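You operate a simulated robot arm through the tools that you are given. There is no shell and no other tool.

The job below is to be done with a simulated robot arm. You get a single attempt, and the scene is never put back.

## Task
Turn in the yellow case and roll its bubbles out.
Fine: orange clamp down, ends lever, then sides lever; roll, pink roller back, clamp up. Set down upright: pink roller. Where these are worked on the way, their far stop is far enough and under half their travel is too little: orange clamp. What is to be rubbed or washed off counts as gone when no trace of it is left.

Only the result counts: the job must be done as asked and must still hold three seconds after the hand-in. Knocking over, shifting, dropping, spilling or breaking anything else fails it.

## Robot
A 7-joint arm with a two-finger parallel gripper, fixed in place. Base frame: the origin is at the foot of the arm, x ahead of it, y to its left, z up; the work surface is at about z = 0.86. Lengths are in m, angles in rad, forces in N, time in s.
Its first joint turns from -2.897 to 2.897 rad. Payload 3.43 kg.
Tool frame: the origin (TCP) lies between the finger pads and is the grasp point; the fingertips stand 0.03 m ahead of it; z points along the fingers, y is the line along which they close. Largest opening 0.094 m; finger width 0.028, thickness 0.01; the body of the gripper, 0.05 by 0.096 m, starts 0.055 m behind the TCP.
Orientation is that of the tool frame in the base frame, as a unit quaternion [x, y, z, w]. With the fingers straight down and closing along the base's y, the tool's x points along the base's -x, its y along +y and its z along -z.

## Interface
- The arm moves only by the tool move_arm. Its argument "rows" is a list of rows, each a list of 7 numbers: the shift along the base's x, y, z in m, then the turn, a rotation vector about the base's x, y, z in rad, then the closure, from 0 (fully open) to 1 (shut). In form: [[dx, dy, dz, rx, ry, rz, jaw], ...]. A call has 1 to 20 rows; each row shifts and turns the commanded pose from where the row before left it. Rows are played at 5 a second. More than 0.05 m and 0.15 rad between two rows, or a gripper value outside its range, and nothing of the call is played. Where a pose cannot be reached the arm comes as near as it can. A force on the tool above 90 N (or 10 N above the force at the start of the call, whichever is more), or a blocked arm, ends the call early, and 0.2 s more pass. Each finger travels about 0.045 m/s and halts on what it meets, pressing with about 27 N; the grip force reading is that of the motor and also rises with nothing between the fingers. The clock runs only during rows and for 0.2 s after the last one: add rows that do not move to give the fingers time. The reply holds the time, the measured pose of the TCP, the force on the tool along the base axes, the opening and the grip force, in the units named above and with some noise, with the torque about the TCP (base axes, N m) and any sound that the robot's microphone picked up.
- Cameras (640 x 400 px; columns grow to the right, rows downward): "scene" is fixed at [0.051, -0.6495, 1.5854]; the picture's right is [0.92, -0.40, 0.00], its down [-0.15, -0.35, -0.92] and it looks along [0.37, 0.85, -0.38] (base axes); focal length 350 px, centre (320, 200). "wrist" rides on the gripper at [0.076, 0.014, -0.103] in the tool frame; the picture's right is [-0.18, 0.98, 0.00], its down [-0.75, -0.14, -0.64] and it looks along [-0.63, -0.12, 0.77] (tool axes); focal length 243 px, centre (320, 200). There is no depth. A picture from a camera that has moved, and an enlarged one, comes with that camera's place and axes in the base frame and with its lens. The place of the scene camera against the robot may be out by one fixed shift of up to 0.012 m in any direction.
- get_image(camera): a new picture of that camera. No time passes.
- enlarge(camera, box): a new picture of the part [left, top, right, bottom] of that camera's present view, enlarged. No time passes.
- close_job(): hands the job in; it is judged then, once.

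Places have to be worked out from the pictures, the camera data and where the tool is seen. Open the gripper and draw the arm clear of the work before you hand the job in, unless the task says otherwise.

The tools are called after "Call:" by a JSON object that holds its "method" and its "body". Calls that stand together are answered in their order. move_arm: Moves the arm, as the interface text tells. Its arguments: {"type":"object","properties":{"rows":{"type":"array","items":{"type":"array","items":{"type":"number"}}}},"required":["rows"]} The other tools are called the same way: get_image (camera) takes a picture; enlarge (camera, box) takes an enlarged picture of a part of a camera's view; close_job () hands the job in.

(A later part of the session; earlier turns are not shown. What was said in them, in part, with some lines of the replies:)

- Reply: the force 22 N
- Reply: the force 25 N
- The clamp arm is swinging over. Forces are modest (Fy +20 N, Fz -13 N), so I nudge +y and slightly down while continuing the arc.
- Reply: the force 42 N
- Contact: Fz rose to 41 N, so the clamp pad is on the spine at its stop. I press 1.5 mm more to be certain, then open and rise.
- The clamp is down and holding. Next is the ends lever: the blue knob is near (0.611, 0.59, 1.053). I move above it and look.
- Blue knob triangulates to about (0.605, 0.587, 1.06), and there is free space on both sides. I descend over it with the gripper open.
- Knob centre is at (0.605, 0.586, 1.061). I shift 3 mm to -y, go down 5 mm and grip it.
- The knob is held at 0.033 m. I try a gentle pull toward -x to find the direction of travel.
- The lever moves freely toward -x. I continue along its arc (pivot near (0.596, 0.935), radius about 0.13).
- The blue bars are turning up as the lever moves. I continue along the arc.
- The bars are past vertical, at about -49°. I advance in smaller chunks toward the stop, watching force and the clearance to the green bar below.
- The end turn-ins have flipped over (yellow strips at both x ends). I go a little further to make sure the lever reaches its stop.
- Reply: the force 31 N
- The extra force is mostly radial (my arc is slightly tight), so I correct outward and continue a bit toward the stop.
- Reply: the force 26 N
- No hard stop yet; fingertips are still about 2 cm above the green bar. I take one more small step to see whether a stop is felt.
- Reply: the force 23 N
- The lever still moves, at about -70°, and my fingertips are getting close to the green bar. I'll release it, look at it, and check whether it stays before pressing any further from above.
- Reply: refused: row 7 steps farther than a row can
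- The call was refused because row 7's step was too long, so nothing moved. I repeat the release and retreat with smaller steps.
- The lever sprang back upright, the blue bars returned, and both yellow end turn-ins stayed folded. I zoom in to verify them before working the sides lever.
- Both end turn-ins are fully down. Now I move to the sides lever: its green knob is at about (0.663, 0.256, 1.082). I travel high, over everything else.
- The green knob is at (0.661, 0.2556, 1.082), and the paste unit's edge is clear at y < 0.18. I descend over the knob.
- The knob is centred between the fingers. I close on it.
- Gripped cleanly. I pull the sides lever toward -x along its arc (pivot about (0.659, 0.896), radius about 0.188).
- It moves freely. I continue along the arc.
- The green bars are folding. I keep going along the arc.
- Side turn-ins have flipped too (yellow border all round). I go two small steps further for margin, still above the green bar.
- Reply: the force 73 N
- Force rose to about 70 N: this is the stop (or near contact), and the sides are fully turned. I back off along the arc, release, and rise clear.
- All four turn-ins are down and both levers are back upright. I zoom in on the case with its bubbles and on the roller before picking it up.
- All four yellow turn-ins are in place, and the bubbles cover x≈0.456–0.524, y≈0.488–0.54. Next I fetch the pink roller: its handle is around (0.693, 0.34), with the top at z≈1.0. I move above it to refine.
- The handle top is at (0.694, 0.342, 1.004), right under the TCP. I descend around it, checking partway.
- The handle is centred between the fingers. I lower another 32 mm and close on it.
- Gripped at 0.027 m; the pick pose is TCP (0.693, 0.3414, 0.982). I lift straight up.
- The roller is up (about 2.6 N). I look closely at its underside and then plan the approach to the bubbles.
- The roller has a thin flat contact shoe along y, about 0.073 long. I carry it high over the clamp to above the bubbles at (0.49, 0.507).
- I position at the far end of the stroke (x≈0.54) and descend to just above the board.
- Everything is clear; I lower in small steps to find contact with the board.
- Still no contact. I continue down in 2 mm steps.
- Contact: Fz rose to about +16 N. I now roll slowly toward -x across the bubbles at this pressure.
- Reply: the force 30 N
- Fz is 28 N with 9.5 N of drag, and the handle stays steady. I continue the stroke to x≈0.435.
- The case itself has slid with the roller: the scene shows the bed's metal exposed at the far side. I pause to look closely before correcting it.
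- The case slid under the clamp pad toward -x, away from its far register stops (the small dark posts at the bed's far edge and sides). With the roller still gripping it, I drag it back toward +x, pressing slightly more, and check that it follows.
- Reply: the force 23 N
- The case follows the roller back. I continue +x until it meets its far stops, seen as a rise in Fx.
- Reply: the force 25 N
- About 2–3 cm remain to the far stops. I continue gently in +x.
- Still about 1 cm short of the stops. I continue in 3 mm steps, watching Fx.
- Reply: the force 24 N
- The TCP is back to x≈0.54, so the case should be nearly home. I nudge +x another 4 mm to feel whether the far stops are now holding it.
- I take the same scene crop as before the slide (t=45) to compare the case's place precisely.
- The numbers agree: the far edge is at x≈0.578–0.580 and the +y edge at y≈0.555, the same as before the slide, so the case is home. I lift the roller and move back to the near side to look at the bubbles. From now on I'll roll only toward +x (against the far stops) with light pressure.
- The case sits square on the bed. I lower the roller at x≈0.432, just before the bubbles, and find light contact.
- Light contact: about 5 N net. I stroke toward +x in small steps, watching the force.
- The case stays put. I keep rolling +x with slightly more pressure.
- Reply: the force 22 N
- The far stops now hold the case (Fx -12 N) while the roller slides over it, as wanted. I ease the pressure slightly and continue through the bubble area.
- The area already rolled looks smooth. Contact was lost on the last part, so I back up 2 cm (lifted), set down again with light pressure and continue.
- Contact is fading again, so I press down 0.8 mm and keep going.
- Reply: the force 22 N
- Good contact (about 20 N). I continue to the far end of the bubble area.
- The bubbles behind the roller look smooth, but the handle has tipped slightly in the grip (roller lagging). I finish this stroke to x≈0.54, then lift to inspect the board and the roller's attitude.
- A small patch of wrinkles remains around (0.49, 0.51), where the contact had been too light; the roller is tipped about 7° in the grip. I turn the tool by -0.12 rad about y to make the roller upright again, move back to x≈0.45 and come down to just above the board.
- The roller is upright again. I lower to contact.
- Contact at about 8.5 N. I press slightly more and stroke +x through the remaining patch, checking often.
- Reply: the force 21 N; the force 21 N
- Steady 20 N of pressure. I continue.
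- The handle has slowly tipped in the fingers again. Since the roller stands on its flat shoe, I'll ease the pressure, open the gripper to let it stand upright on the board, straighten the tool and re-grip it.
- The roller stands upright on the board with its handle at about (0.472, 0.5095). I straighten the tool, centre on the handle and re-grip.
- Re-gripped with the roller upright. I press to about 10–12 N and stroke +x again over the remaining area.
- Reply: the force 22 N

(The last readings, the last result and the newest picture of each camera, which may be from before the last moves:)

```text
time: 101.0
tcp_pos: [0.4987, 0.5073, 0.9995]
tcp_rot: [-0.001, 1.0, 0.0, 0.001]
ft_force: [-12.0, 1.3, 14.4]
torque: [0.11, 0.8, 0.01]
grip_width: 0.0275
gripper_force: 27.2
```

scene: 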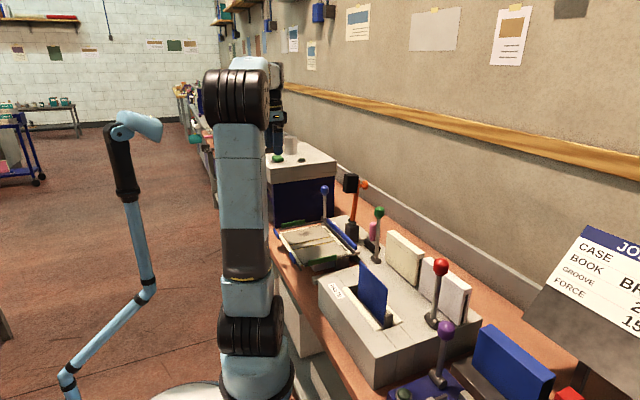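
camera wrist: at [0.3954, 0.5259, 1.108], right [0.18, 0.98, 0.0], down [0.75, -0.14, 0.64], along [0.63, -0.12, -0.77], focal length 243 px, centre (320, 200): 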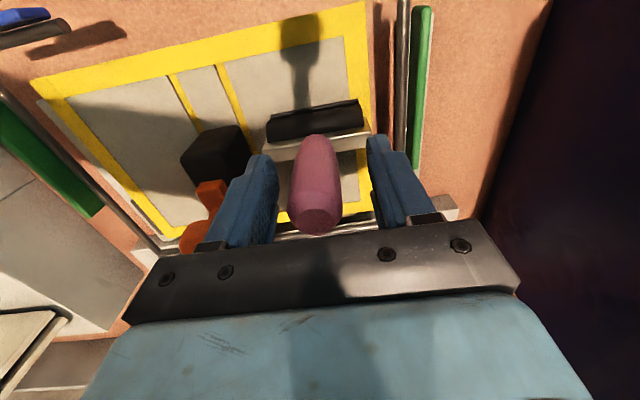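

Call:
{"method": "move_arm", "body": {"rows": [[0.004, 0, 0.0001, 0, 0, 0, 1], [0.004, 0, 0, 0, 0, 0, 1], [0.004, 0, 0, 0, 0, 0, 1], [0.004, 0, 0, 0, 0, 0, 1]]}}

Call:
{"method": "enlarge", "body": {"camera": "scene", "box": [280, 195, 360, 265]}}

Call:
{"method": "get_image", "body": {"camera": "wrist"}}

```text
time: 102.0
tcp_pos: [0.5157, 0.5092, 0.9999]
tcp_rot: [0.0, 1.0, 0.001, 0.0]
ft_force: [-10.1, -0.4, 14.4]
torque: [-0.07, 0.68, -0.04]
grip_width: 0.0274
gripper_force: 26.6
```

```text
5.71 times, centred on (320, 230) of scene
camera zoom: at [0.051, -0.6495, 1.5854], right [0.92, -0.4, 0.0], down [-0.15, -0.35, -0.92], along [0.37, 0.85, -0.38], focal length 1998 px, centre (320, 29)
```

zoom: 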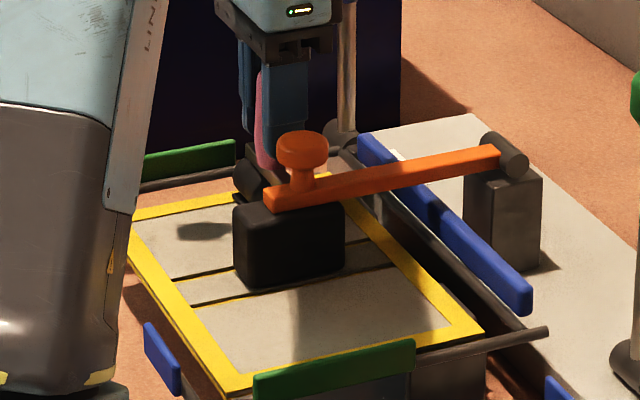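

```text
taken
camera wrist: at [0.4394, 0.524, 1.1024], right [0.18, 0.98, 0.0], down [0.75, -0.14, 0.64], along [0.63, -0.12, -0.77], focal length 243 px, centre (320, 200)
```

wrist: 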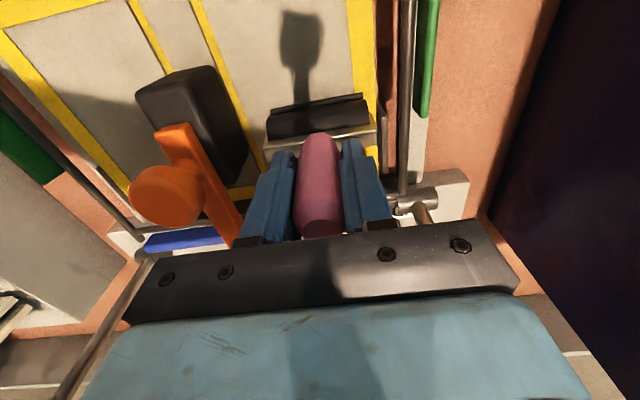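

The rolled part looks smooth now. I finish the stroke to x≈0.545, then lift and inspect.

Call:
{"method": "move_arm", "body": {"rows": [[0.004, 0, 0, 0, 0, 0, 1], [0.004, 0, 0, 0, 0, 0, 1], [0.004, 0, 0, 0, 0, 0, 1], [0.004, 0, 0, 0, 0, 0, 1], [0.004, 0, 0, 0, 0, 0, 1], [0.004, 0, 0, 0, 0, 0, 1], [0.004, 0, 0, 0, 0, 0, 1]]}}

```text
time: 103.6
tcp_pos: [0.5431, 0.5081, 1.0005]
tcp_rot: [-0.002, 1.0, 0.0, 0.0]
ft_force: [-8.3, 0.2, 10.0]
torque: [0.07, 0.59, 0.05]
grip_width: 0.0275
gripper_force: 26.8
```

Call:
{"method": "move_arm", "body": {"rows": [[0, 0, 0.005, 0, 0, 0, 1], [0, 0, 0.02, 0, 0, 0, 1], [0, 0, 0.03, 0, 0, 0, 1], [0, 0, 0.035, 0, 0, 0, 1], [0, 0, 0.04, 0, 0, 0, 1], [0, 0, 0, 0, 0, 0, 1]]}}

Call:
{"method": "get_image", "body": {"camera": "wrist"}}

Call:
{"method": "enlarge", "body": {"camera": "wrist", "box": [180, 0, 420, 150]}}

Call:
{"method": "enlarge", "body": {"camera": "scene", "box": [280, 195, 360, 265]}}

```text
time: 105.0
tcp_pos: [0.5478, 0.5086, 1.1316]
tcp_rot: [0.0, 1.0, -0.001, 0.0]
ft_force: [-0.2, 0.2, -1.9]
torque: [0.04, -0.02, -0.04]
grip_width: 0.0276
gripper_force: 27.6
```

```text
taken
camera wrist: at [0.4694, 0.5235, 1.2342], right [0.18, 0.98, 0.0], down [0.75, -0.14, 0.64], along [0.63, -0.12, -0.77], focal length 243 px, centre (320, 200)
```

wrist: 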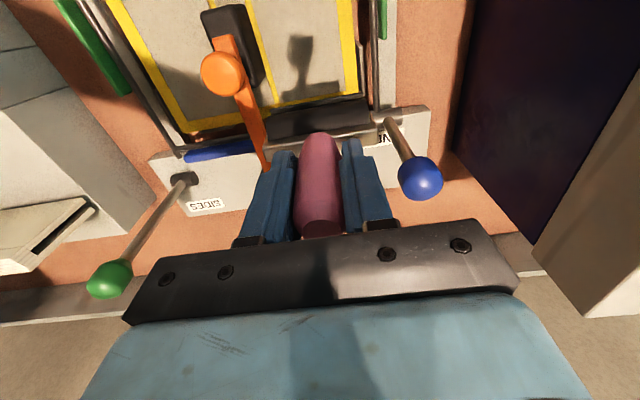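

```text
2.67 times, centred on (300, 75) of wrist
camera zoom: at [0.4694, 0.5235, 1.2342], right [0.18, 0.98, 0.0], down [0.75, -0.14, 0.64], along [0.63, -0.12, -0.77], focal length 647 px, centre (373, 533)
```

zoom: 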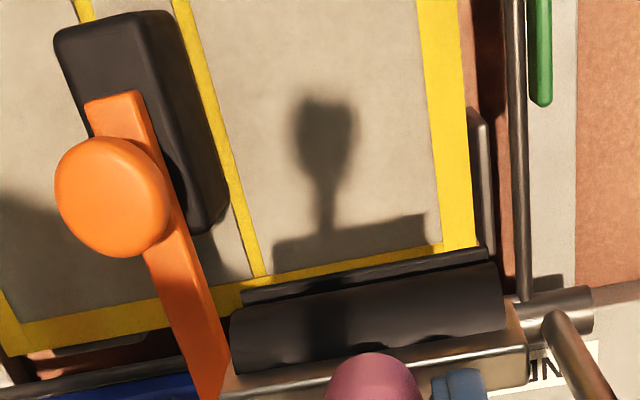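

```text
5.71 times, centred on (320, 230) of scene
camera zoom: at [0.051, -0.6495, 1.5854], right [0.92, -0.4, 0.0], down [-0.15, -0.35, -0.92], along [0.37, 0.85, -0.38], focal length 1998 px, centre (320, 29)
```

zoom: 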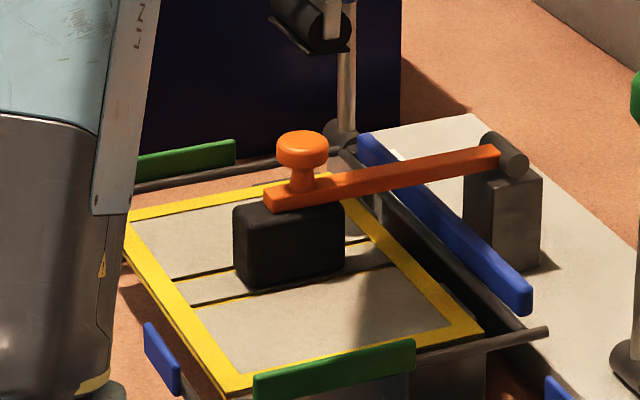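

The board looks smooth, but my shadow lies over the critical spot. I move up and aside (holding the roller) to get an unobstructed look at the whole board.

Call:
{"method": "move_arm", "body": {"rows": [[-0.01, -0.02, 0.03, 0, 0, 0, 1], [-0.02, -0.025, 0.03, 0, 0, 0, 1], [-0.02, -0.025, 0.03, 0, 0, 0, 1], [-0.02, -0.025, 0.03, 0, 0, 0, 1], [-0.02, -0.03, 0.02, 0, 0, 0, 1], [-0.02, -0.03, 0, 0, 0, 0, 1], [0, 0, 0, 0, 0, 0, 1]]}}

Call:
{"method": "get_image", "body": {"camera": "wrist"}}

Call:
{"method": "enlarge", "body": {"camera": "wrist", "box": [330, 0, 450, 110]}}

Call:
{"method": "enlarge", "body": {"camera": "scene", "box": [280, 195, 360, 265]}}

```text
time: 106.6
tcp_pos: [0.4345, 0.3544, 1.2695]
tcp_rot: [-0.001, 1.0, 0.0, 0.001]
ft_force: [0.1, -0.8, -2.1]
torque: [-0.02, 0.01, 0.02]
grip_width: 0.0276
gripper_force: 27.3
```

```text
taken
camera wrist: at [0.3573, 0.3694, 1.3728], right [0.18, 0.98, 0.0], down [0.75, -0.14, 0.64], along [0.63, -0.12, -0.77], focal length 243 px, centre (320, 200)
```

wrist: 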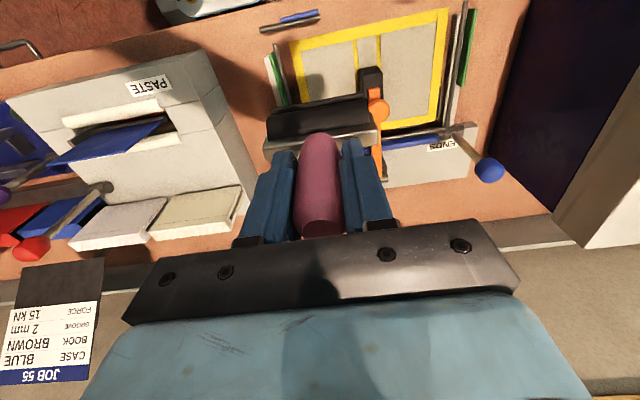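

```text
3.64 times, centred on (390, 55) of wrist
camera zoom: at [0.3573, 0.3694, 1.3728], right [0.18, 0.98, 0.0], down [0.75, -0.14, 0.64], along [0.63, -0.12, -0.77], focal length 882 px, centre (66, 727)
```

zoom: 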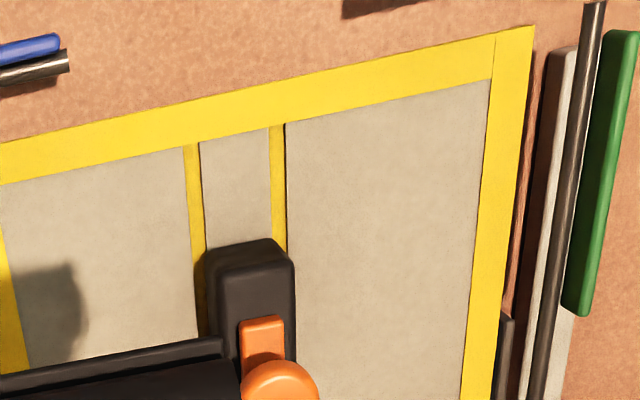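

```text
5.71 times, centred on (320, 230) of scene
camera zoom: at [0.051, -0.6495, 1.5854], right [0.92, -0.4, 0.0], down [-0.15, -0.35, -0.92], along [0.37, 0.85, -0.38], focal length 1998 px, centre (320, 29)
```

zoom: 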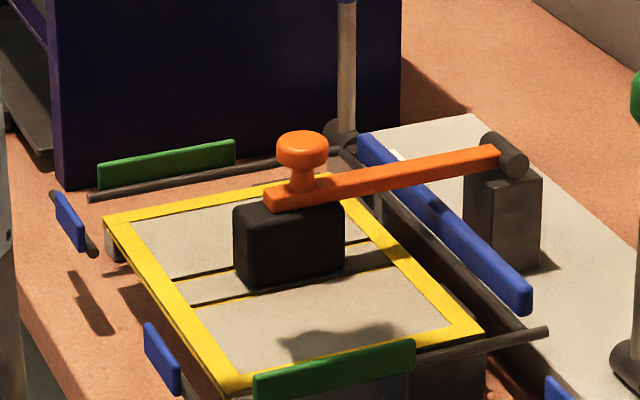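

The +y board shows no trace of bubbles. I check the far portion of the board as well.

Call:
{"method": "enlarge", "body": {"camera": "wrist", "box": [360, 40, 460, 140]}}

Call:
{"method": "enlarge", "body": {"camera": "scene", "box": [285, 220, 345, 260]}}

```text
4.00 times, centred on (410, 90) of wrist
camera zoom: at [0.3573, 0.3694, 1.3728], right [0.18, 0.98, 0.0], down [0.75, -0.14, 0.64], along [0.63, -0.12, -0.77], focal length 970 px, centre (-40, 640)
```

zoom: 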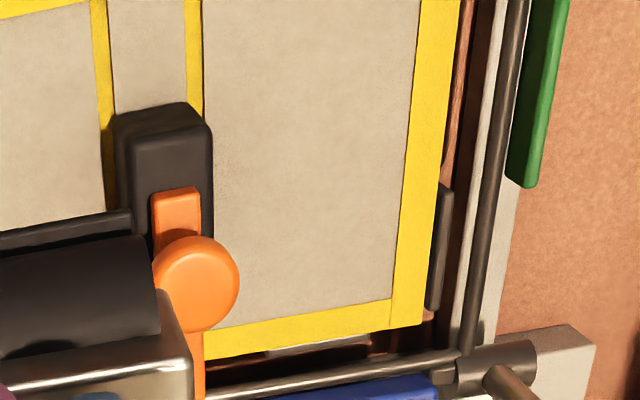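

```text
10.00 times, centred on (315, 240) of scene
camera zoom: at [0.051, -0.6495, 1.5854], right [0.92, -0.4, 0.0], down [-0.15, -0.35, -0.92], along [0.37, 0.85, -0.38], focal length 3497 px, centre (370, -200)
```

zoom: 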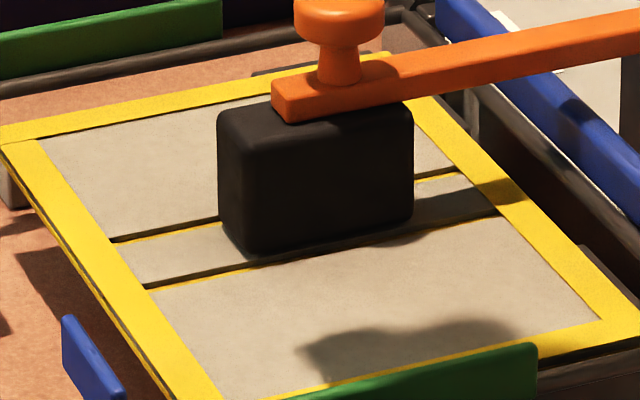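

Call:
{"method": "enlarge", "body": {"camera": "wrist", "box": [398, 36, 448, 76]}}

Call:
{"method": "enlarge", "body": {"camera": "wrist", "box": [398, 70, 448, 110]}}

```text
10.00 times, centred on (423, 56) of wrist
camera zoom: at [0.3573, 0.3694, 1.3728], right [0.18, 0.98, 0.0], down [0.75, -0.14, 0.64], along [0.63, -0.12, -0.77], focal length 2426 px, centre (-710, 1640)
```

zoom: 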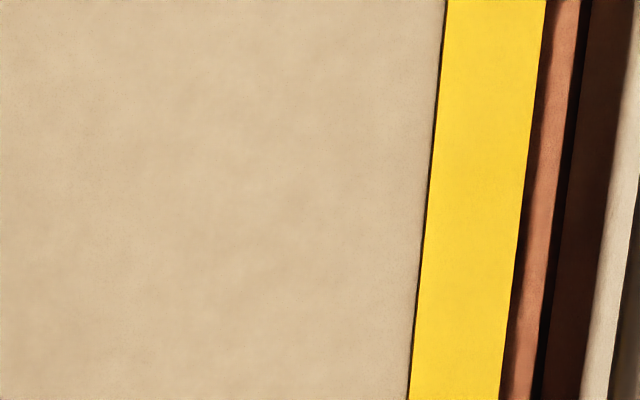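

```text
10.00 times, centred on (423, 90) of wrist
camera zoom: at [0.3573, 0.3694, 1.3728], right [0.18, 0.98, 0.0], down [0.75, -0.14, 0.64], along [0.63, -0.12, -0.77], focal length 2426 px, centre (-710, 1300)
```

zoom: 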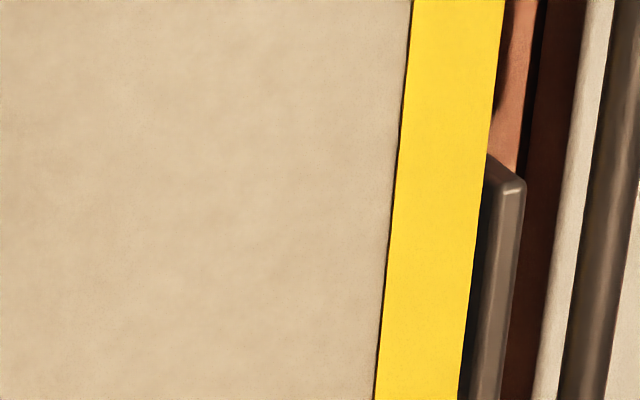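

No trace is left. Now the roller goes back: I check its attitude in the grip first.

Call:
{"method": "enlarge", "body": {"camera": "scene", "box": [290, 110, 370, 190]}}

Call:
{"method": "enlarge", "body": {"camera": "wrist", "box": [230, 80, 410, 250]}}

```text
5.00 times, centred on (330, 150) of scene
camera zoom: at [0.051, -0.6495, 1.5854], right [0.92, -0.4, 0.0], down [-0.15, -0.35, -0.92], along [0.37, 0.85, -0.38], focal length 1749 px, centre (270, 450)
```

zoom: 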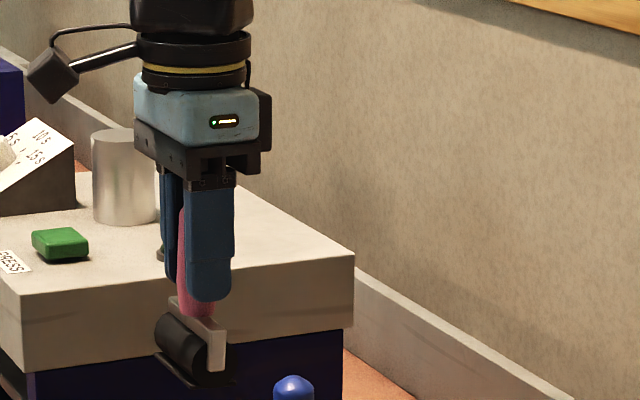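

```text
2.35 times, centred on (320, 165) of wrist
camera zoom: at [0.3573, 0.3694, 1.3728], right [0.18, 0.98, 0.0], down [0.75, -0.14, 0.64], along [0.63, -0.12, -0.77], focal length 571 px, centre (320, 282)
```

zoom: 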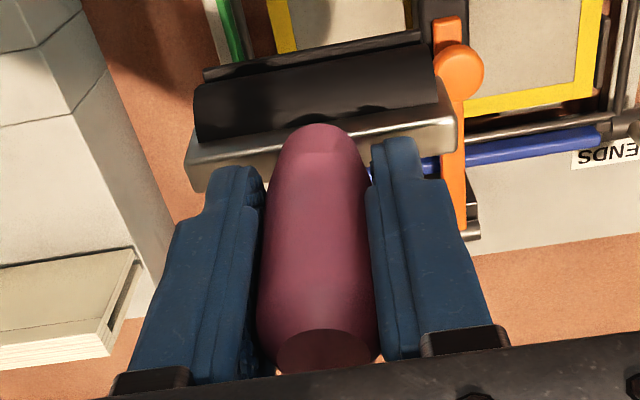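

The roller hangs upright in the grip. I carry it back above its stand position at (0.693, 0.3414).

Call:
{"method": "move_arm", "body": {"rows": [[0.026, -0.0013, 0, 0, 0, 0, 1], [0.026, -0.0013, -0.005, 0, 0, 0, 1], [0.026, -0.0013, -0.01, 0, 0, 0, 1], [0.026, -0.0013, -0.01, 0, 0, 0, 1], [0.026, -0.0013, -0.01, 0, 0, 0, 1], [0.026, -0.0013, -0.01, 0, 0, 0, 1], [0.026, -0.0013, -0.02, 0, 0, 0, 1], [0.026, -0.0013, -0.02, 0, 0, 0, 1], [0.026, -0.0013, -0.02, 0, 0, 0, 1], [0.0242, -0.0013, -0.02, 0, 0, 0, 1], [0, 0, -0.025, 0, 0, 0, 1], [0, 0, 0, 0, 0, 0, 1]]}}

Call:
{"method": "get_image", "body": {"camera": "wrist"}}

Call:
{"method": "enlarge", "body": {"camera": "scene", "box": [330, 150, 430, 260]}}

```text
time: 109.2
tcp_pos: [0.6932, 0.3394, 1.1192]
tcp_rot: [0.0, 1.0, 0.0, 0.0]
ft_force: [-0.4, -0.3, -1.3]
torque: [0.0, 0.02, 0.04]
grip_width: 0.0275
gripper_force: 27.0
```

```text
taken
camera wrist: at [0.6165, 0.3548, 1.222], right [0.18, 0.98, 0.0], down [0.75, -0.14, 0.64], along [0.63, -0.12, -0.77], focal length 243 px, centre (320, 200)
```

wrist: 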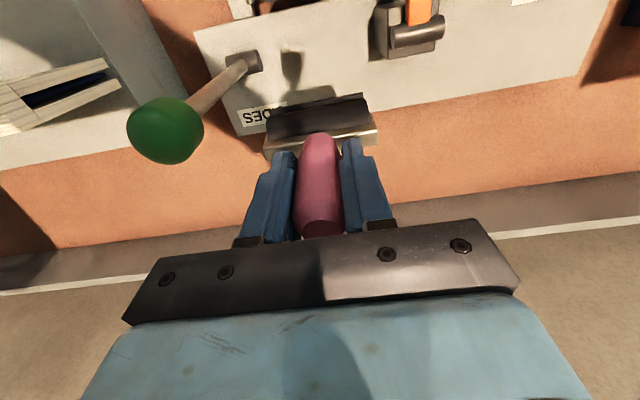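

```text
3.64 times, centred on (380, 205) of scene
camera zoom: at [0.051, -0.6495, 1.5854], right [0.92, -0.4, 0.0], down [-0.15, -0.35, -0.92], along [0.37, 0.85, -0.38], focal length 1272 px, centre (102, 182)
```

zoom: 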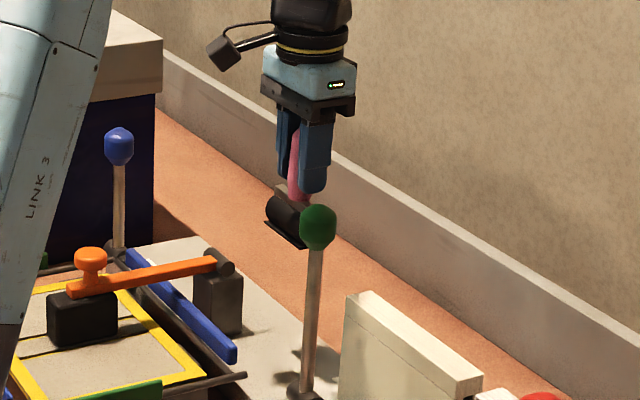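

Lined up as at the pick. I descend to just above the plate.

Call:
{"method": "move_arm", "body": {"rows": [[0, 0.001, -0.03, 0, 0, 0, 1], [0, 0, -0.03, 0, 0, 0, 1], [0, 0, -0.03, 0, 0, 0, 1], [0, 0, -0.03, 0, 0, 0, 1], [0, 0, -0.015, 0, 0, 0, 1], [0, 0, 0, 0, 0, 0, 1]]}}

Call:
{"method": "enlarge", "body": {"camera": "scene", "box": [345, 195, 405, 260]}}

```text
time: 110.6
tcp_pos: [0.693, 0.3401, 0.9832]
tcp_rot: [-0.001, 1.0, 0.0, 0.0]
ft_force: [-0.1, -0.6, -1.9]
torque: [0.03, 0.01, -0.04]
grip_width: 0.0276
gripper_force: 26.9
```

```text
6.15 times, centred on (375, 228) of scene
camera zoom: at [0.051, -0.6495, 1.5854], right [0.92, -0.4, 0.0], down [-0.15, -0.35, -0.92], along [0.37, 0.85, -0.38], focal length 2152 px, centre (-18, 31)
```

zoom: 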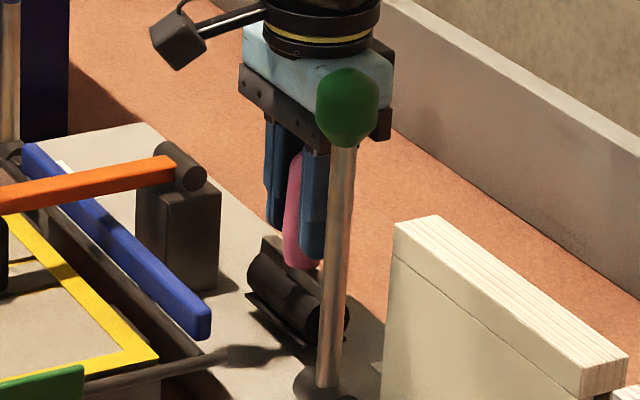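

I lower in small steps until the shoe touches the plate.

Call:
{"method": "move_arm", "body": {"rows": [[0, 0, -0.003, 0, 0, 0, 1], [0, 0, -0.002, 0, 0, 0, 1], [0, 0, 0, 0, 0, 0, 1]]}}

```text
time: 111.4
tcp_pos: [0.6933, 0.3412, 0.9786]
tcp_rot: [0.001, 1.0, 0.001, -0.001]
ft_force: [-1.1, -0.4, -3.4]
torque: [0.02, 0.02, 0.0]
grip_width: 0.0273
gripper_force: 26.6
```

Call:
{"method": "move_arm", "body": {"rows": [[0, 0, -0.0015, 0, 0, 0, 1], [0, 0, -0.0015, 0, 0, 0, 1], [0, 0, 0, 0, 0, 0, 1]]}}

```text
time: 112.2
tcp_pos: [0.6932, 0.3408, 0.9763]
tcp_rot: [-0.001, 1.0, 0.0, 0.0]
ft_force: [0.1, 0.1, -1.9]
torque: [0.0, 0.02, -0.01]
grip_width: 0.0275
gripper_force: 27.0
```

Call:
{"method": "move_arm", "body": {"rows": [[0, 0, -0.001, 0, 0, 0, 1], [0, 0, -0.001, 0, 0, 0, 1], [0, 0, 0, 0, 0, 0, 1]]}}

```text
time: 113.0
tcp_pos: [0.6923, 0.341, 0.9738]
tcp_rot: [0.0, 1.0, 0.0, -0.001]
ft_force: [-0.2, -0.6, -2.3]
torque: [0.03, -0.01, 0.0]
grip_width: 0.0275
gripper_force: 27.4
```

Call:
{"method": "move_arm", "body": {"rows": [[0, 0, -0.001, 0, 0, 0, 1], [0, 0, 0, 0, 0, 0, 1]]}}

Call:
{"method": "enlarge", "body": {"camera": "scene", "box": [355, 205, 395, 250]}}

```text
time: 113.6
tcp_pos: [0.6932, 0.3421, 0.9746]
tcp_rot: [0.0, 1.0, -0.001, 0.0]
ft_force: [-0.8, 0.6, 8.6]
torque: [-0.07, -0.07, -0.01]
grip_width: 0.0275
gripper_force: 27.3
```

```text
8.89 times, centred on (375, 228) of scene
camera zoom: at [0.051, -0.6495, 1.5854], right [0.92, -0.4, 0.0], down [-0.15, -0.35, -0.92], along [0.37, 0.85, -0.38], focal length 3109 px, centre (-169, -44)
```

zoom: 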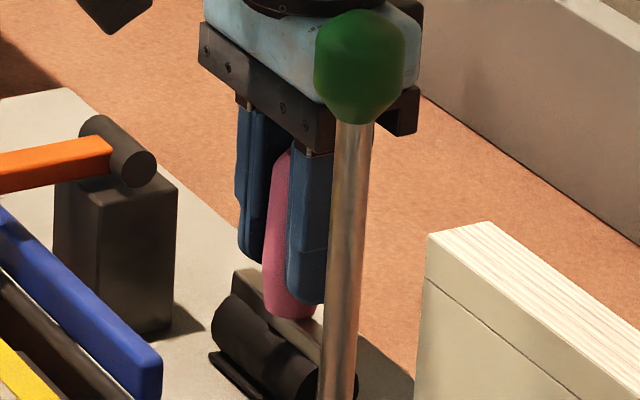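

Contact with the plate (about 11 N net). I ease off slightly, open gently and let the roller stand.

Call:
{"method": "move_arm", "body": {"rows": [[0, 0, 0.0006, 0, 0, 0, 1], [0, 0, 0, 0, 0, 0, 0.68], [0, 0, 0, 0, 0, 0, 0.62], [0, 0, 0, 0, 0, 0, 0.5], [0, 0, 0, 0, 0, 0, 0.4], [0, 0, 0, 0, 0, 0, 0.4]]}}

Call:
{"method": "get_image", "body": {"camera": "wrist"}}

Call:
{"method": "enlarge", "body": {"camera": "scene", "box": [355, 205, 395, 250]}}

```text
time: 115.0
tcp_pos: [0.6925, 0.342, 0.9747]
tcp_rot: [0.0, 1.0, 0.0, 0.0]
ft_force: [-0.1, 0.8, -0.4]
torque: [-0.02, -0.01, 0.01]
grip_width: 0.056
gripper_force: 0.0
```

```text
taken
camera wrist: at [0.6162, 0.3569, 1.0762], right [0.18, 0.98, 0.0], down [0.75, -0.14, 0.64], along [0.63, -0.12, -0.77], focal length 243 px, centre (320, 200)
```

wrist: 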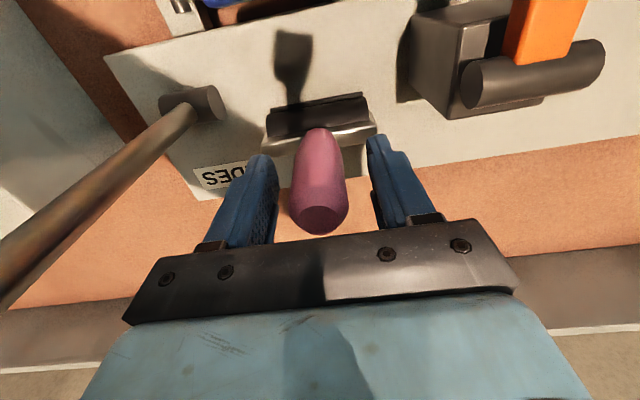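

```text
8.89 times, centred on (375, 228) of scene
camera zoom: at [0.051, -0.6495, 1.5854], right [0.92, -0.4, 0.0], down [-0.15, -0.35, -0.92], along [0.37, 0.85, -0.38], focal length 3109 px, centre (-169, -44)
```

zoom: 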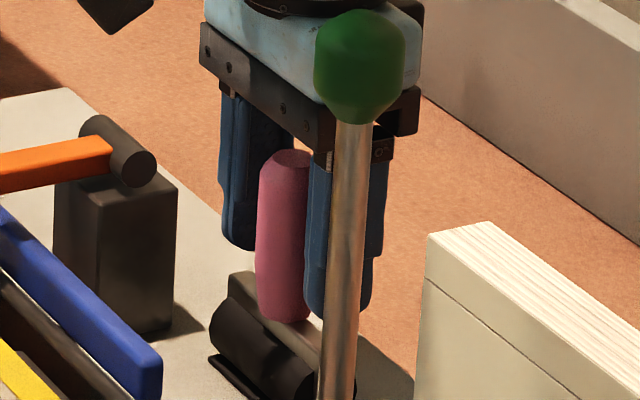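

The roller stands upright on its own, within a few millimetres of its original spot. I rise straight up.

Call:
{"method": "move_arm", "body": {"rows": [[0, 0, 0.01, 0, 0, 0, 0.4], [0, 0, 0.02, 0, 0, 0, 0.4], [0, 0, 0.03, 0, 0, 0, 0.4], [0, 0, 0.04, 0, 0, 0, 0.4], [0, 0, 0.04, 0, 0, 0, 0.4], [0, 0, 0.04, 0, 0, 0, 0.2], [0, 0, 0, 0, 0, 0, 0]]}}

Call:
{"method": "enlarge", "body": {"camera": "wrist", "box": [220, 10, 420, 150]}}

Call:
{"method": "enlarge", "body": {"camera": "scene", "box": [270, 180, 410, 290]}}

```text
time: 116.6
tcp_pos: [0.6915, 0.3419, 1.1546]
tcp_rot: [0.0, 1.0, -0.001, -0.001]
ft_force: [0.2, 0.0, -0.7]
torque: [0.03, -0.01, -0.01]
grip_width: 0.094
gripper_force: 0.2
```

```text
2.86 times, centred on (320, 80) of wrist
camera zoom: at [0.6144, 0.3576, 1.2563], right [0.18, 0.98, 0.0], down [0.75, -0.14, 0.64], along [0.63, -0.12, -0.77], focal length 693 px, centre (320, 543)
```

zoom: 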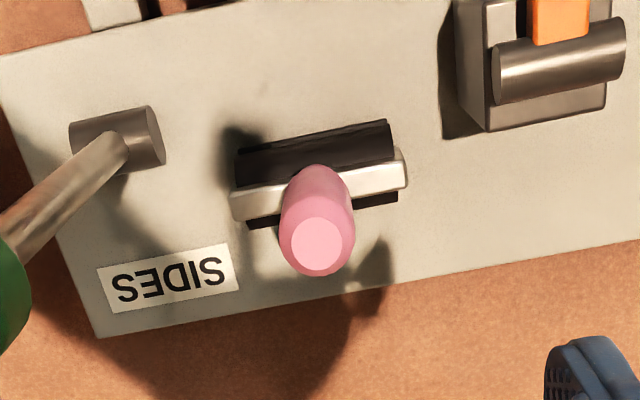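

```text
3.64 times, centred on (340, 235) of scene
camera zoom: at [0.051, -0.6495, 1.5854], right [0.92, -0.4, 0.0], down [-0.15, -0.35, -0.92], along [0.37, 0.85, -0.38], focal length 1272 px, centre (247, 73)
```

zoom: 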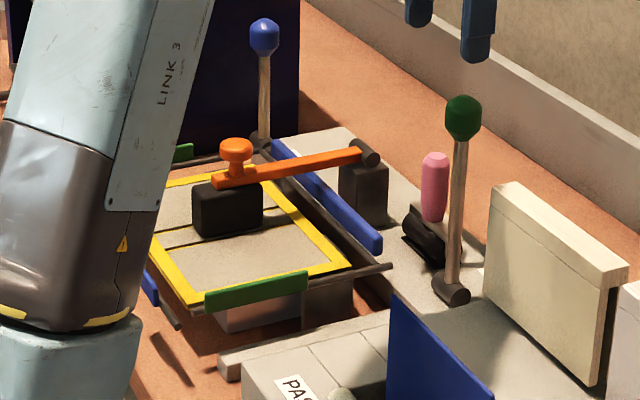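

The roller is back upright. Now the clamp: I move above the orange knob at about (0.502, 0.4305).

Call:
{"method": "move_arm", "body": {"rows": [[-0.01, 0.005, 0.02, 0, 0, 0, 0], [-0.025, 0.012, 0, 0, 0, 0, 0], [-0.025, 0.012, 0, 0, 0, 0, 0], [-0.025, 0.012, 0, 0, 0, 0, 0], [-0.025, 0.012, 0, 0, 0, 0, 0], [-0.025, 0.012, 0, 0, 0, 0, 0], [-0.025, 0.012, 0, 0, 0, 0, 0], [-0.025, 0.0106, -0.02, 0, 0, 0, 0], [-0.0045, 0, -0.03, 0, 0, 0, 0], [0, 0, 0, 0, 0, 0, 0]]}}

Call:
{"method": "get_image", "body": {"camera": "wrist"}}

```text
time: 118.8
tcp_pos: [0.5043, 0.4293, 1.1249]
tcp_rot: [0.0, 1.0, 0.0, 0.0]
ft_force: [0.0, -0.5, 0.6]
torque: [0.0, 0.01, 0.0]
grip_width: 0.0938
gripper_force: 0.0
```

```text
taken
camera wrist: at [0.4276, 0.445, 1.2279], right [0.18, 0.98, 0.0], down [0.75, -0.14, 0.64], along [0.63, -0.12, -0.77], focal length 243 px, centre (320, 200)
```

wrist: 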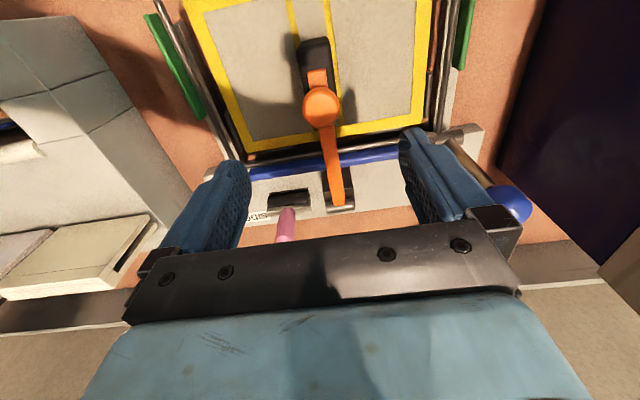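

The knob is right below. I descend to the earlier release pose and close on it.

Call:
{"method": "move_arm", "body": {"rows": [[-0.002, 0.001, -0.03, 0, 0, 0, 0], [0, 0, -0.03, 0, 0, 0, 0], [0, 0, -0.03, 0, 0, 0, 0], [0, 0, -0.02, 0, 0, 0, 0], [0, 0, -0.009, 0, 0, 0, 0], [0, 0, 0, 0, 0, 0, 0]]}}

Call:
{"method": "get_image", "body": {"camera": "wrist"}}

```text
time: 120.2
tcp_pos: [0.502, 0.4295, 1.0051]
tcp_rot: [-0.001, 1.0, 0.0, 0.0]
ft_force: [0.0, -0.2, 0.4]
torque: [-0.01, -0.02, 0.03]
grip_width: 0.0938
gripper_force: 0.0
```

```text
taken
camera wrist: at [0.4251, 0.4447, 1.1075], right [0.18, 0.98, 0.0], down [0.75, -0.14, 0.64], along [0.63, -0.12, -0.77], focal length 243 px, centre (320, 200)
```

wrist: 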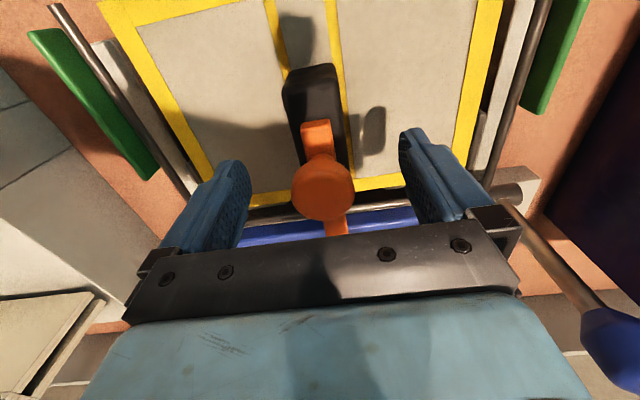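

The knob is centred. I close on it.

Call:
{"method": "move_arm", "body": {"rows": [[0, 0, 0, 0, 0, 0, 0.5], [0, 0, 0, 0, 0, 0, 1], [0, 0, 0, 0, 0, 0, 1], [0, 0, 0, 0, 0, 0, 1], [0, 0, 0, 0, 0, 0, 1], [0, 0, 0, 0, 0, 0, 1]]}}

```text
time: 121.6
tcp_pos: [0.5023, 0.4307, 1.005]
tcp_rot: [-0.001, 1.0, 0.0, 0.001]
ft_force: [2.0, 13.6, -0.8]
torque: [0.11, -0.11, 0.11]
grip_width: 0.0337
gripper_force: 44.7
```

Gripped at 0.034 m with a small +y load; I relieve that by 1 mm and begin raising the clamp along its arc (pivot (0.655, 0.969), radius 0.156).

Call:
{"method": "move_arm", "body": {"rows": [[0, 0.001, 0, 0, 0, 0, 1], [0.0018, 0, 0.008, 0, 0, 0, 1], [0.0021, 0, 0.0079, 0, 0, 0, 1], [0.0026, 0, 0.0078, 0, 0, 0, 1], [0.003, 0, 0.0076, 0, 0, 0, 1]]}}

Call:
{"method": "enlarge", "body": {"camera": "scene", "box": [270, 180, 380, 270]}}

```text
time: 122.8
tcp_pos: [0.5122, 0.4294, 1.0362]
tcp_rot: [0.0, 1.0, -0.001, -0.001]
ft_force: [8.3, 1.0, -15.4]
torque: [-0.03, 1.07, 0.0]
grip_width: 0.0338
gripper_force: 44.7
```

```text
4.44 times, centred on (325, 225) of scene
camera zoom: at [0.051, -0.6495, 1.5854], right [0.92, -0.4, 0.0], down [-0.15, -0.35, -0.92], along [0.37, 0.85, -0.38], focal length 1554 px, centre (298, 89)
```

zoom: 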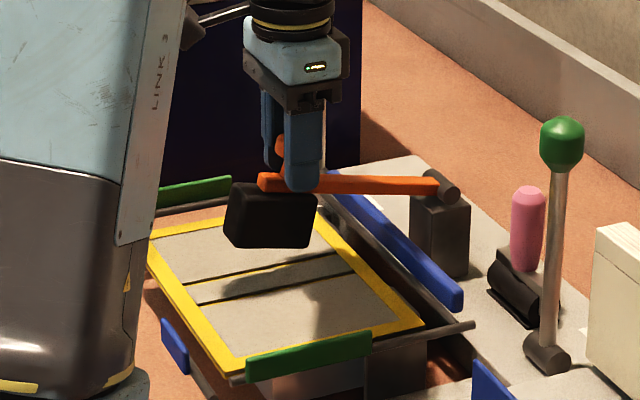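

The clamp is lifting cleanly and the case is undisturbed. I continue up the arc.

Call:
{"method": "move_arm", "body": {"rows": [[0.0035, 0, 0.0074, 0, 0, 0, 1], [0.0037, 0, 0.0073, 0, 0, 0, 1], [0.0042, 0, 0.007, 0, 0, 0, 1], [0.0045, 0, 0.0068, 0, 0, 0, 1], [0.0049, 0, 0.0066, 0, 0, 0, 1], [0.0051, 0, 0.0063, 0, 0, 0, 1]]}}

```text
time: 124.2
tcp_pos: [0.5343, 0.4304, 1.0774]
tcp_rot: [0.0, 1.0, 0.0, -0.001]
ft_force: [-6.8, -9.3, -7.0]
torque: [-0.1, 1.26, -0.06]
grip_width: 0.0336
gripper_force: 45.2
```

Call:
{"method": "move_arm", "body": {"rows": [[0.0056, 0, 0.006, 0, 0, 0, 1], [0.0058, 0, 0.0058, 0, 0, 0, 1], [0.0061, 0, 0.0054, 0, 0, 0, 1], [0.0064, 0, 0.0051, 0, 0, 0, 1], [0.0067, 0, 0.0047, 0, 0, 0, 1], [0.0069, 0, 0.0045, 0, 0, 0, 1]]}}

```text
time: 125.6
tcp_pos: [0.5735, 0.4308, 1.1108]
tcp_rot: [-0.001, 1.0, -0.001, 0.0]
ft_force: [-11.8, -13.1, 1.9]
torque: [-0.11, 1.22, 0.07]
grip_width: 0.0334
gripper_force: 45.1
```

Call:
{"method": "move_arm", "body": {"rows": [[0.0071, -0.0005, 0.004, 0, 0, 0, 1], [0.0073, -0.0005, 0.0037, 0, 0, 0, 1], [0.0075, 0, 0.0032, 0, 0, 0, 1], [0.0077, 0, 0.0029, 0, 0, 0, 1], [0.0078, 0, 0.0024, 0, 0, 0, 1], [0.0079, 0, 0.0021, 0, 0, 0, 1]]}}

Call:
{"method": "enlarge", "body": {"camera": "scene", "box": [290, 150, 400, 270]}}

```text
time: 127.0
tcp_pos: [0.6188, 0.4295, 1.1286]
tcp_rot: [0.0, 1.0, 0.0, 0.0]
ft_force: [-11.2, 16.4, 3.6]
torque: [0.17, 1.29, -0.13]
grip_width: 0.0332
gripper_force: 44.9
```

```text
3.33 times, centred on (345, 210) of scene
camera zoom: at [0.051, -0.6495, 1.5854], right [0.92, -0.4, 0.0], down [-0.15, -0.35, -0.92], along [0.37, 0.85, -0.38], focal length 1166 px, centre (237, 167)
```

zoom: 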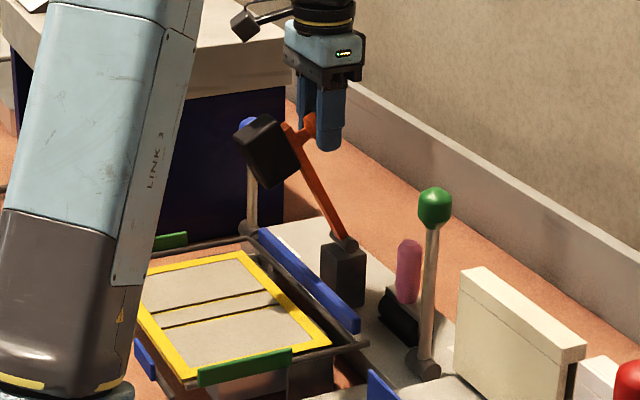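

Going well. I continue over the top toward the upright stop.

Call:
{"method": "move_arm", "body": {"rows": [[0.0081, 0.0005, 0.0016, 0, 0, 0, 1], [0.0081, 0.0005, 0.0012, 0, 0, 0, 1], [0.0081, 0, 0.0008, 0, 0, 0, 1], [0.0082, 0, 0.0004, 0, 0, 0, 1], [0.0082, 0, -0.0001, 0, 0, 0, 1], [0.0081, 0, -0.0005, 0, 0, 0, 1]]}}

```text
time: 128.4
tcp_pos: [0.6669, 0.4287, 1.1343]
tcp_rot: [0.0, 1.0, 0.001, 0.003]
ft_force: [-4.6, 1.8, 50.5]
torque: [0.01, 1.41, -0.05]
grip_width: 0.0339
gripper_force: 45.1
```

Fz rose to +50 N, so my arc is a few mm low here. I raise 3 mm to relieve it before going on.

Call:
{"method": "move_arm", "body": {"rows": [[0, 0, 0.002, 0, 0, 0, 1], [0, 0, 0.0015, 0, 0, 0, 1], [0, 0, 0, 0, 0, 0, 1]]}}

Call:
{"method": "get_image", "body": {"camera": "wrist"}}

Call:
{"method": "enlarge", "body": {"camera": "scene", "box": [300, 140, 400, 250]}}

```text
time: 129.2
tcp_pos: [0.6673, 0.4304, 1.135]
tcp_rot: [0.0, 1.0, 0.0, 0.0]
ft_force: [-1.2, 4.8, 24.0]
torque: [0.19, 0.39, -0.06]
grip_width: 0.0338
gripper_force: 45.0
```

```text
taken
camera wrist: at [0.5912, 0.4457, 1.237], right [0.18, 0.98, 0.0], down [0.75, -0.14, 0.64], along [0.63, -0.12, -0.77], focal length 243 px, centre (320, 200)
```

wrist: 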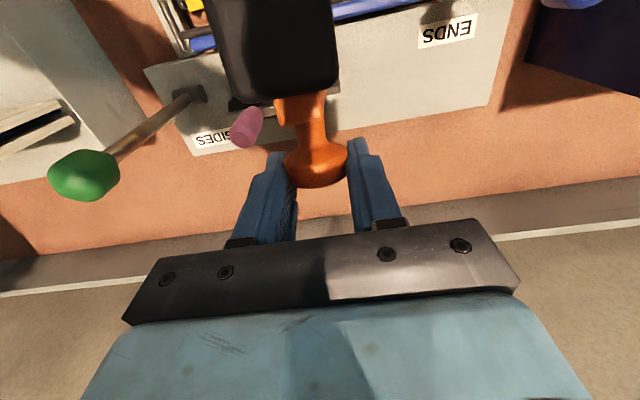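

```text
3.64 times, centred on (350, 195) of scene
camera zoom: at [0.051, -0.6495, 1.5854], right [0.92, -0.4, 0.0], down [-0.15, -0.35, -0.92], along [0.37, 0.85, -0.38], focal length 1272 px, centre (211, 218)
```

zoom: 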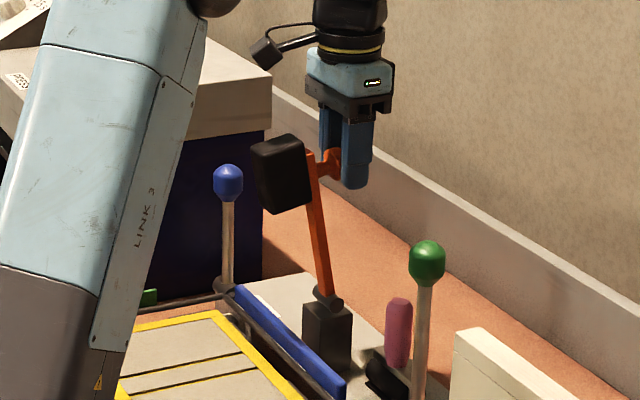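

Call:
{"method": "move_arm", "body": {"rows": [[0.004, 0, 0.001, 0, 0, 0, 1], [0.0081, 0, 0, 0, 0, 0, 1], [0.0081, 0, -0.0008, 0, 0, 0, 1], [0, 0, 0, 0, 0, 0, 1]]}}

```text
time: 130.2
tcp_pos: [0.6899, 0.4308, 1.1342]
tcp_rot: [0.0, 1.0, -0.001, 0.0]
ft_force: [-5.3, -2.1, -9.7]
torque: [-0.08, 0.56, 0.06]
grip_width: 0.033
gripper_force: 44.8
```

Call:
{"method": "move_arm", "body": {"rows": [[0.005, 0, -0.0013, 0, 0, 0, 1], [0.005, 0, -0.0014, 0, 0, 0, 1], [0.004, 0, -0.0013, 0, 0, 0, 1], [0, 0, 0, 0, 0, 0, 1]]}}

Call:
{"method": "enlarge", "body": {"camera": "scene", "box": [300, 140, 400, 250]}}

```text
time: 131.2
tcp_pos: [0.7038, 0.4303, 1.131]
tcp_rot: [0.001, 1.0, 0.001, 0.002]
ft_force: [0.1, -6.3, 17.0]
torque: [-0.16, 0.86, 0.01]
grip_width: 0.0321
gripper_force: 45.2
```

```text
3.64 times, centred on (350, 195) of scene
camera zoom: at [0.051, -0.6495, 1.5854], right [0.92, -0.4, 0.0], down [-0.15, -0.35, -0.92], along [0.37, 0.85, -0.38], focal length 1272 px, centre (211, 218)
```

zoom: 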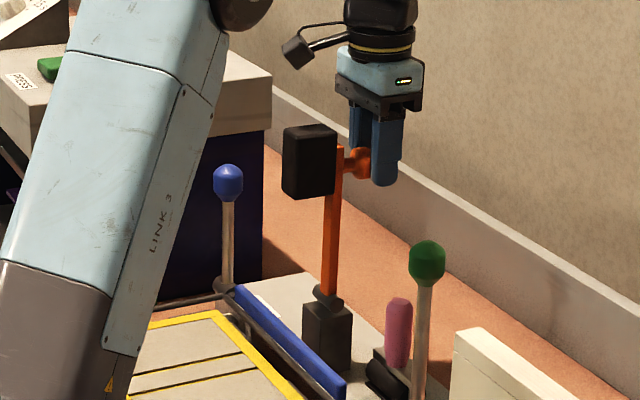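

The clamp is a few degrees past vertical, but the knob has slid toward the finger edge (knob at about x 0.692, TCP at 0.704). I open, re-centre on the knob and re-grip for the final push to the upright stop.

Call:
{"method": "move_arm", "body": {"rows": [[0, 0, 0.001, 0, 0, 0, 1], [0, 0, 0, 0, 0, 0, 0.5], [0, 0, 0, 0, 0, 0, 0.4], [0, 0, 0, 0, 0, 0, 0.3], [0, 0, 0, 0, 0, 0, 0.3]]}}

Call:
{"method": "get_image", "body": {"camera": "wrist"}}

Call:
{"method": "enlarge", "body": {"camera": "scene", "box": [300, 140, 400, 250]}}

```text
time: 132.4
tcp_pos: [0.7032, 0.4313, 1.1323]
tcp_rot: [0.0, 1.0, 0.0, 0.0]
ft_force: [0.0, 0.5, -0.7]
torque: [-0.01, -0.04, -0.01]
grip_width: 0.0659
gripper_force: 0.0
```

```text
taken
camera wrist: at [0.6263, 0.4466, 1.2337], right [0.18, 0.98, 0.0], down [0.75, -0.14, 0.64], along [0.63, -0.12, -0.77], focal length 243 px, centre (320, 200)
```

wrist: 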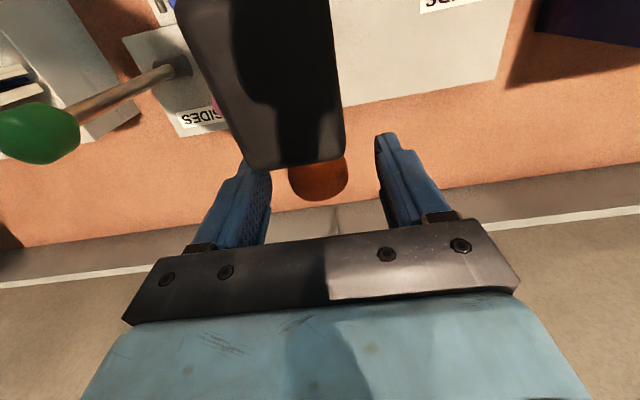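

```text
3.64 times, centred on (350, 195) of scene
camera zoom: at [0.051, -0.6495, 1.5854], right [0.92, -0.4, 0.0], down [-0.15, -0.35, -0.92], along [0.37, 0.85, -0.38], focal length 1272 px, centre (211, 218)
```

zoom: 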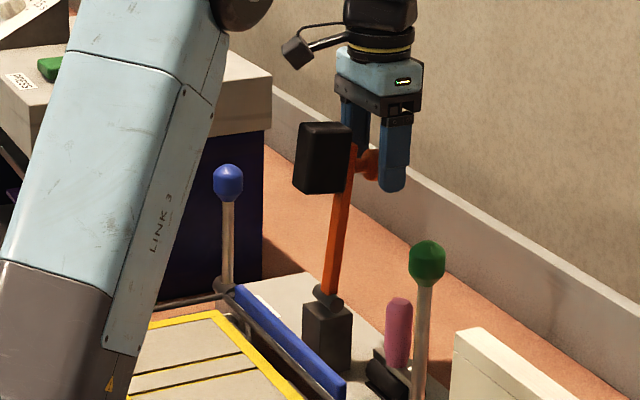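

Released, the clamp tipped back onto its upright stop by itself, the same lean as at the start. I rise straight up and clear of the work.

Call:
{"method": "move_arm", "body": {"rows": [[0, 0, 0.02, 0, 0, 0, 0.1], [0, 0, 0.03, 0, 0, 0, 0], [0, 0, 0.04, 0, 0, 0, 0], [0, 0, 0.04, 0, 0, 0, 0], [0, 0, 0.04, 0, 0, 0, 0], [-0.02, 0, 0.04, 0, 0, 0, 0], [-0.04, 0, 0.02, 0, 0, 0, 0], [-0.045, 0, 0, 0, 0, 0, 0], [-0.045, 0, 0, 0, 0, 0, 0], [-0.045, 0, 0, 0, 0, 0, 0], [-0.045, 0, 0, 0, 0, 0, 0], [0, 0, 0, 0, 0, 0, 0]]}}

Call:
{"method": "get_image", "body": {"camera": "wrist"}}

Call:
{"method": "enlarge", "body": {"camera": "scene", "box": [260, 150, 420, 280]}}

```text
time: 135.0
tcp_pos: [0.4634, 0.4305, 1.362]
tcp_rot: [0.001, 1.0, 0.0, 0.0]
ft_force: [0.1, -0.1, -0.2]
torque: [-0.01, -0.01, 0.01]
grip_width: 0.0939
gripper_force: 0.0
```

```text
taken
camera wrist: at [0.3869, 0.4453, 1.4649], right [0.18, 0.98, 0.0], down [0.75, -0.14, 0.64], along [0.63, -0.12, -0.77], focal length 243 px, centre (320, 200)
```

wrist: 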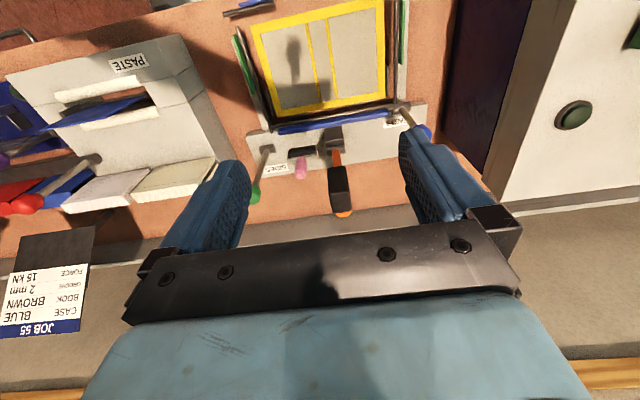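

```text
3.08 times, centred on (340, 215) of scene
camera zoom: at [0.051, -0.6495, 1.5854], right [0.92, -0.4, 0.0], down [-0.15, -0.35, -0.92], along [0.37, 0.85, -0.38], focal length 1076 px, centre (258, 154)
```

zoom: 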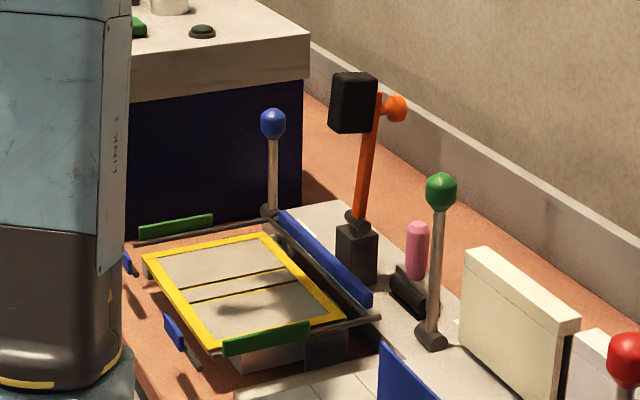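

Everything stands as it should: clamp up, roller upright, levers home. I take a last close look at the whole case and the roller.

Call:
{"method": "enlarge", "body": {"camera": "wrist", "box": [230, 0, 410, 125]}}

Call:
{"method": "enlarge", "body": {"camera": "wrist", "box": [240, 110, 420, 225]}}

Call:
{"method": "enlarge", "body": {"camera": "scene", "box": [285, 205, 365, 265]}}

```text
3.20 times, centred on (320, 62) of wrist
camera zoom: at [0.3869, 0.4453, 1.4649], right [0.18, 0.98, 0.0], down [0.75, -0.14, 0.64], along [0.63, -0.12, -0.77], focal length 776 px, centre (320, 640)
```

zoom: 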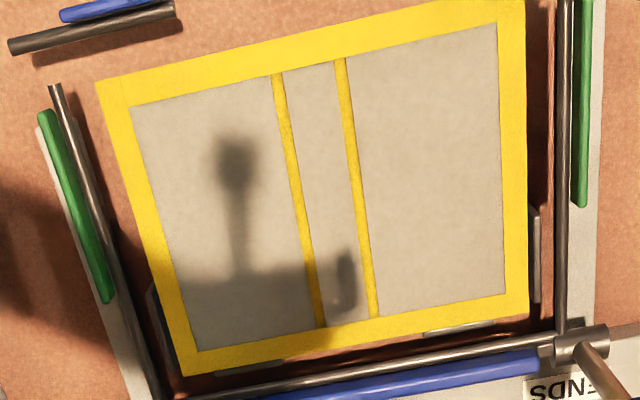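

```text
3.48 times, centred on (330, 168) of wrist
camera zoom: at [0.3869, 0.4453, 1.4649], right [0.18, 0.98, 0.0], down [0.75, -0.14, 0.64], along [0.63, -0.12, -0.77], focal length 844 px, centre (285, 313)
```

zoom: 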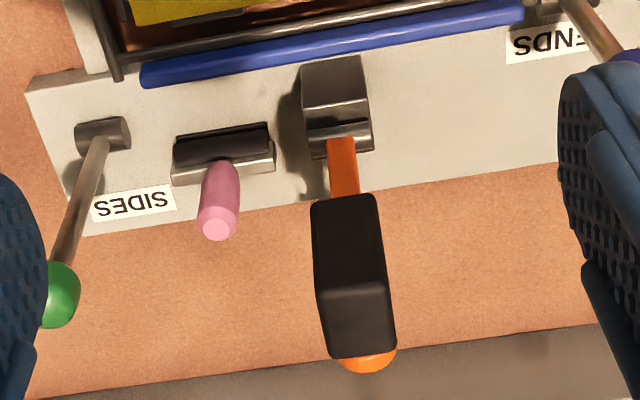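

```text
6.67 times, centred on (325, 235) of scene
camera zoom: at [0.051, -0.6495, 1.5854], right [0.92, -0.4, 0.0], down [-0.15, -0.35, -0.92], along [0.37, 0.85, -0.38], focal length 2332 px, centre (287, -33)
```

zoom: 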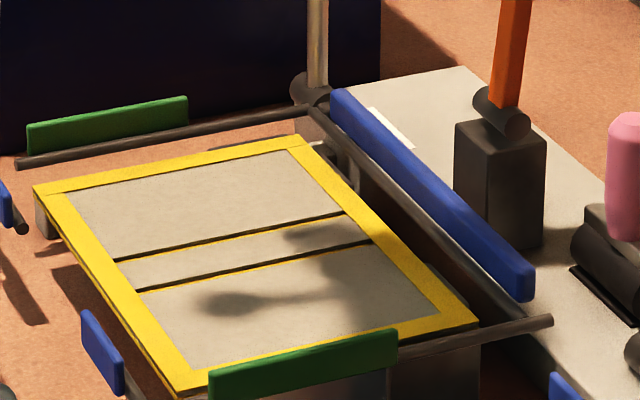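

All four sides are turned in, both boards are smooth with no trace of bubbles, and the roller stands upright in its place. The clamp is up, the gripper is open and the arm is clear, so I hand in the job.

Call:
{"method": "close_job", "body": {}}

```text
The job is handed in.
```

The yellow case is turned in on all four sides and its bubbles are rolled out; I saw no trace of them in the last close-ups. I've handed the job in, but the reply gave no verdict.

- **Order:** I worked it as asked: clamp down to its stop, ends lever, sides lever, rolling, roller back, clamp up. Both levers sprang back upright by themselves, and the turn-ins stayed down.
- **Case slid once:** On the first rolling stroke the clamp did not hold the case, and it slid about 9–10 cm toward the robot. I dragged it back with the roller to within a few millimetres of where it had been. After that I rolled only toward the far stops, and it stayed put.
- **Roller set down mid-job:** The handle kept tipping in the grip, so I stood the roller upright on the case once and re-gripped it.
- **How it was left:** The pink roller stands upright about 5 mm from its original spot. The clamp is back on its upright stop, the gripper is open and the arm is clear of the work.
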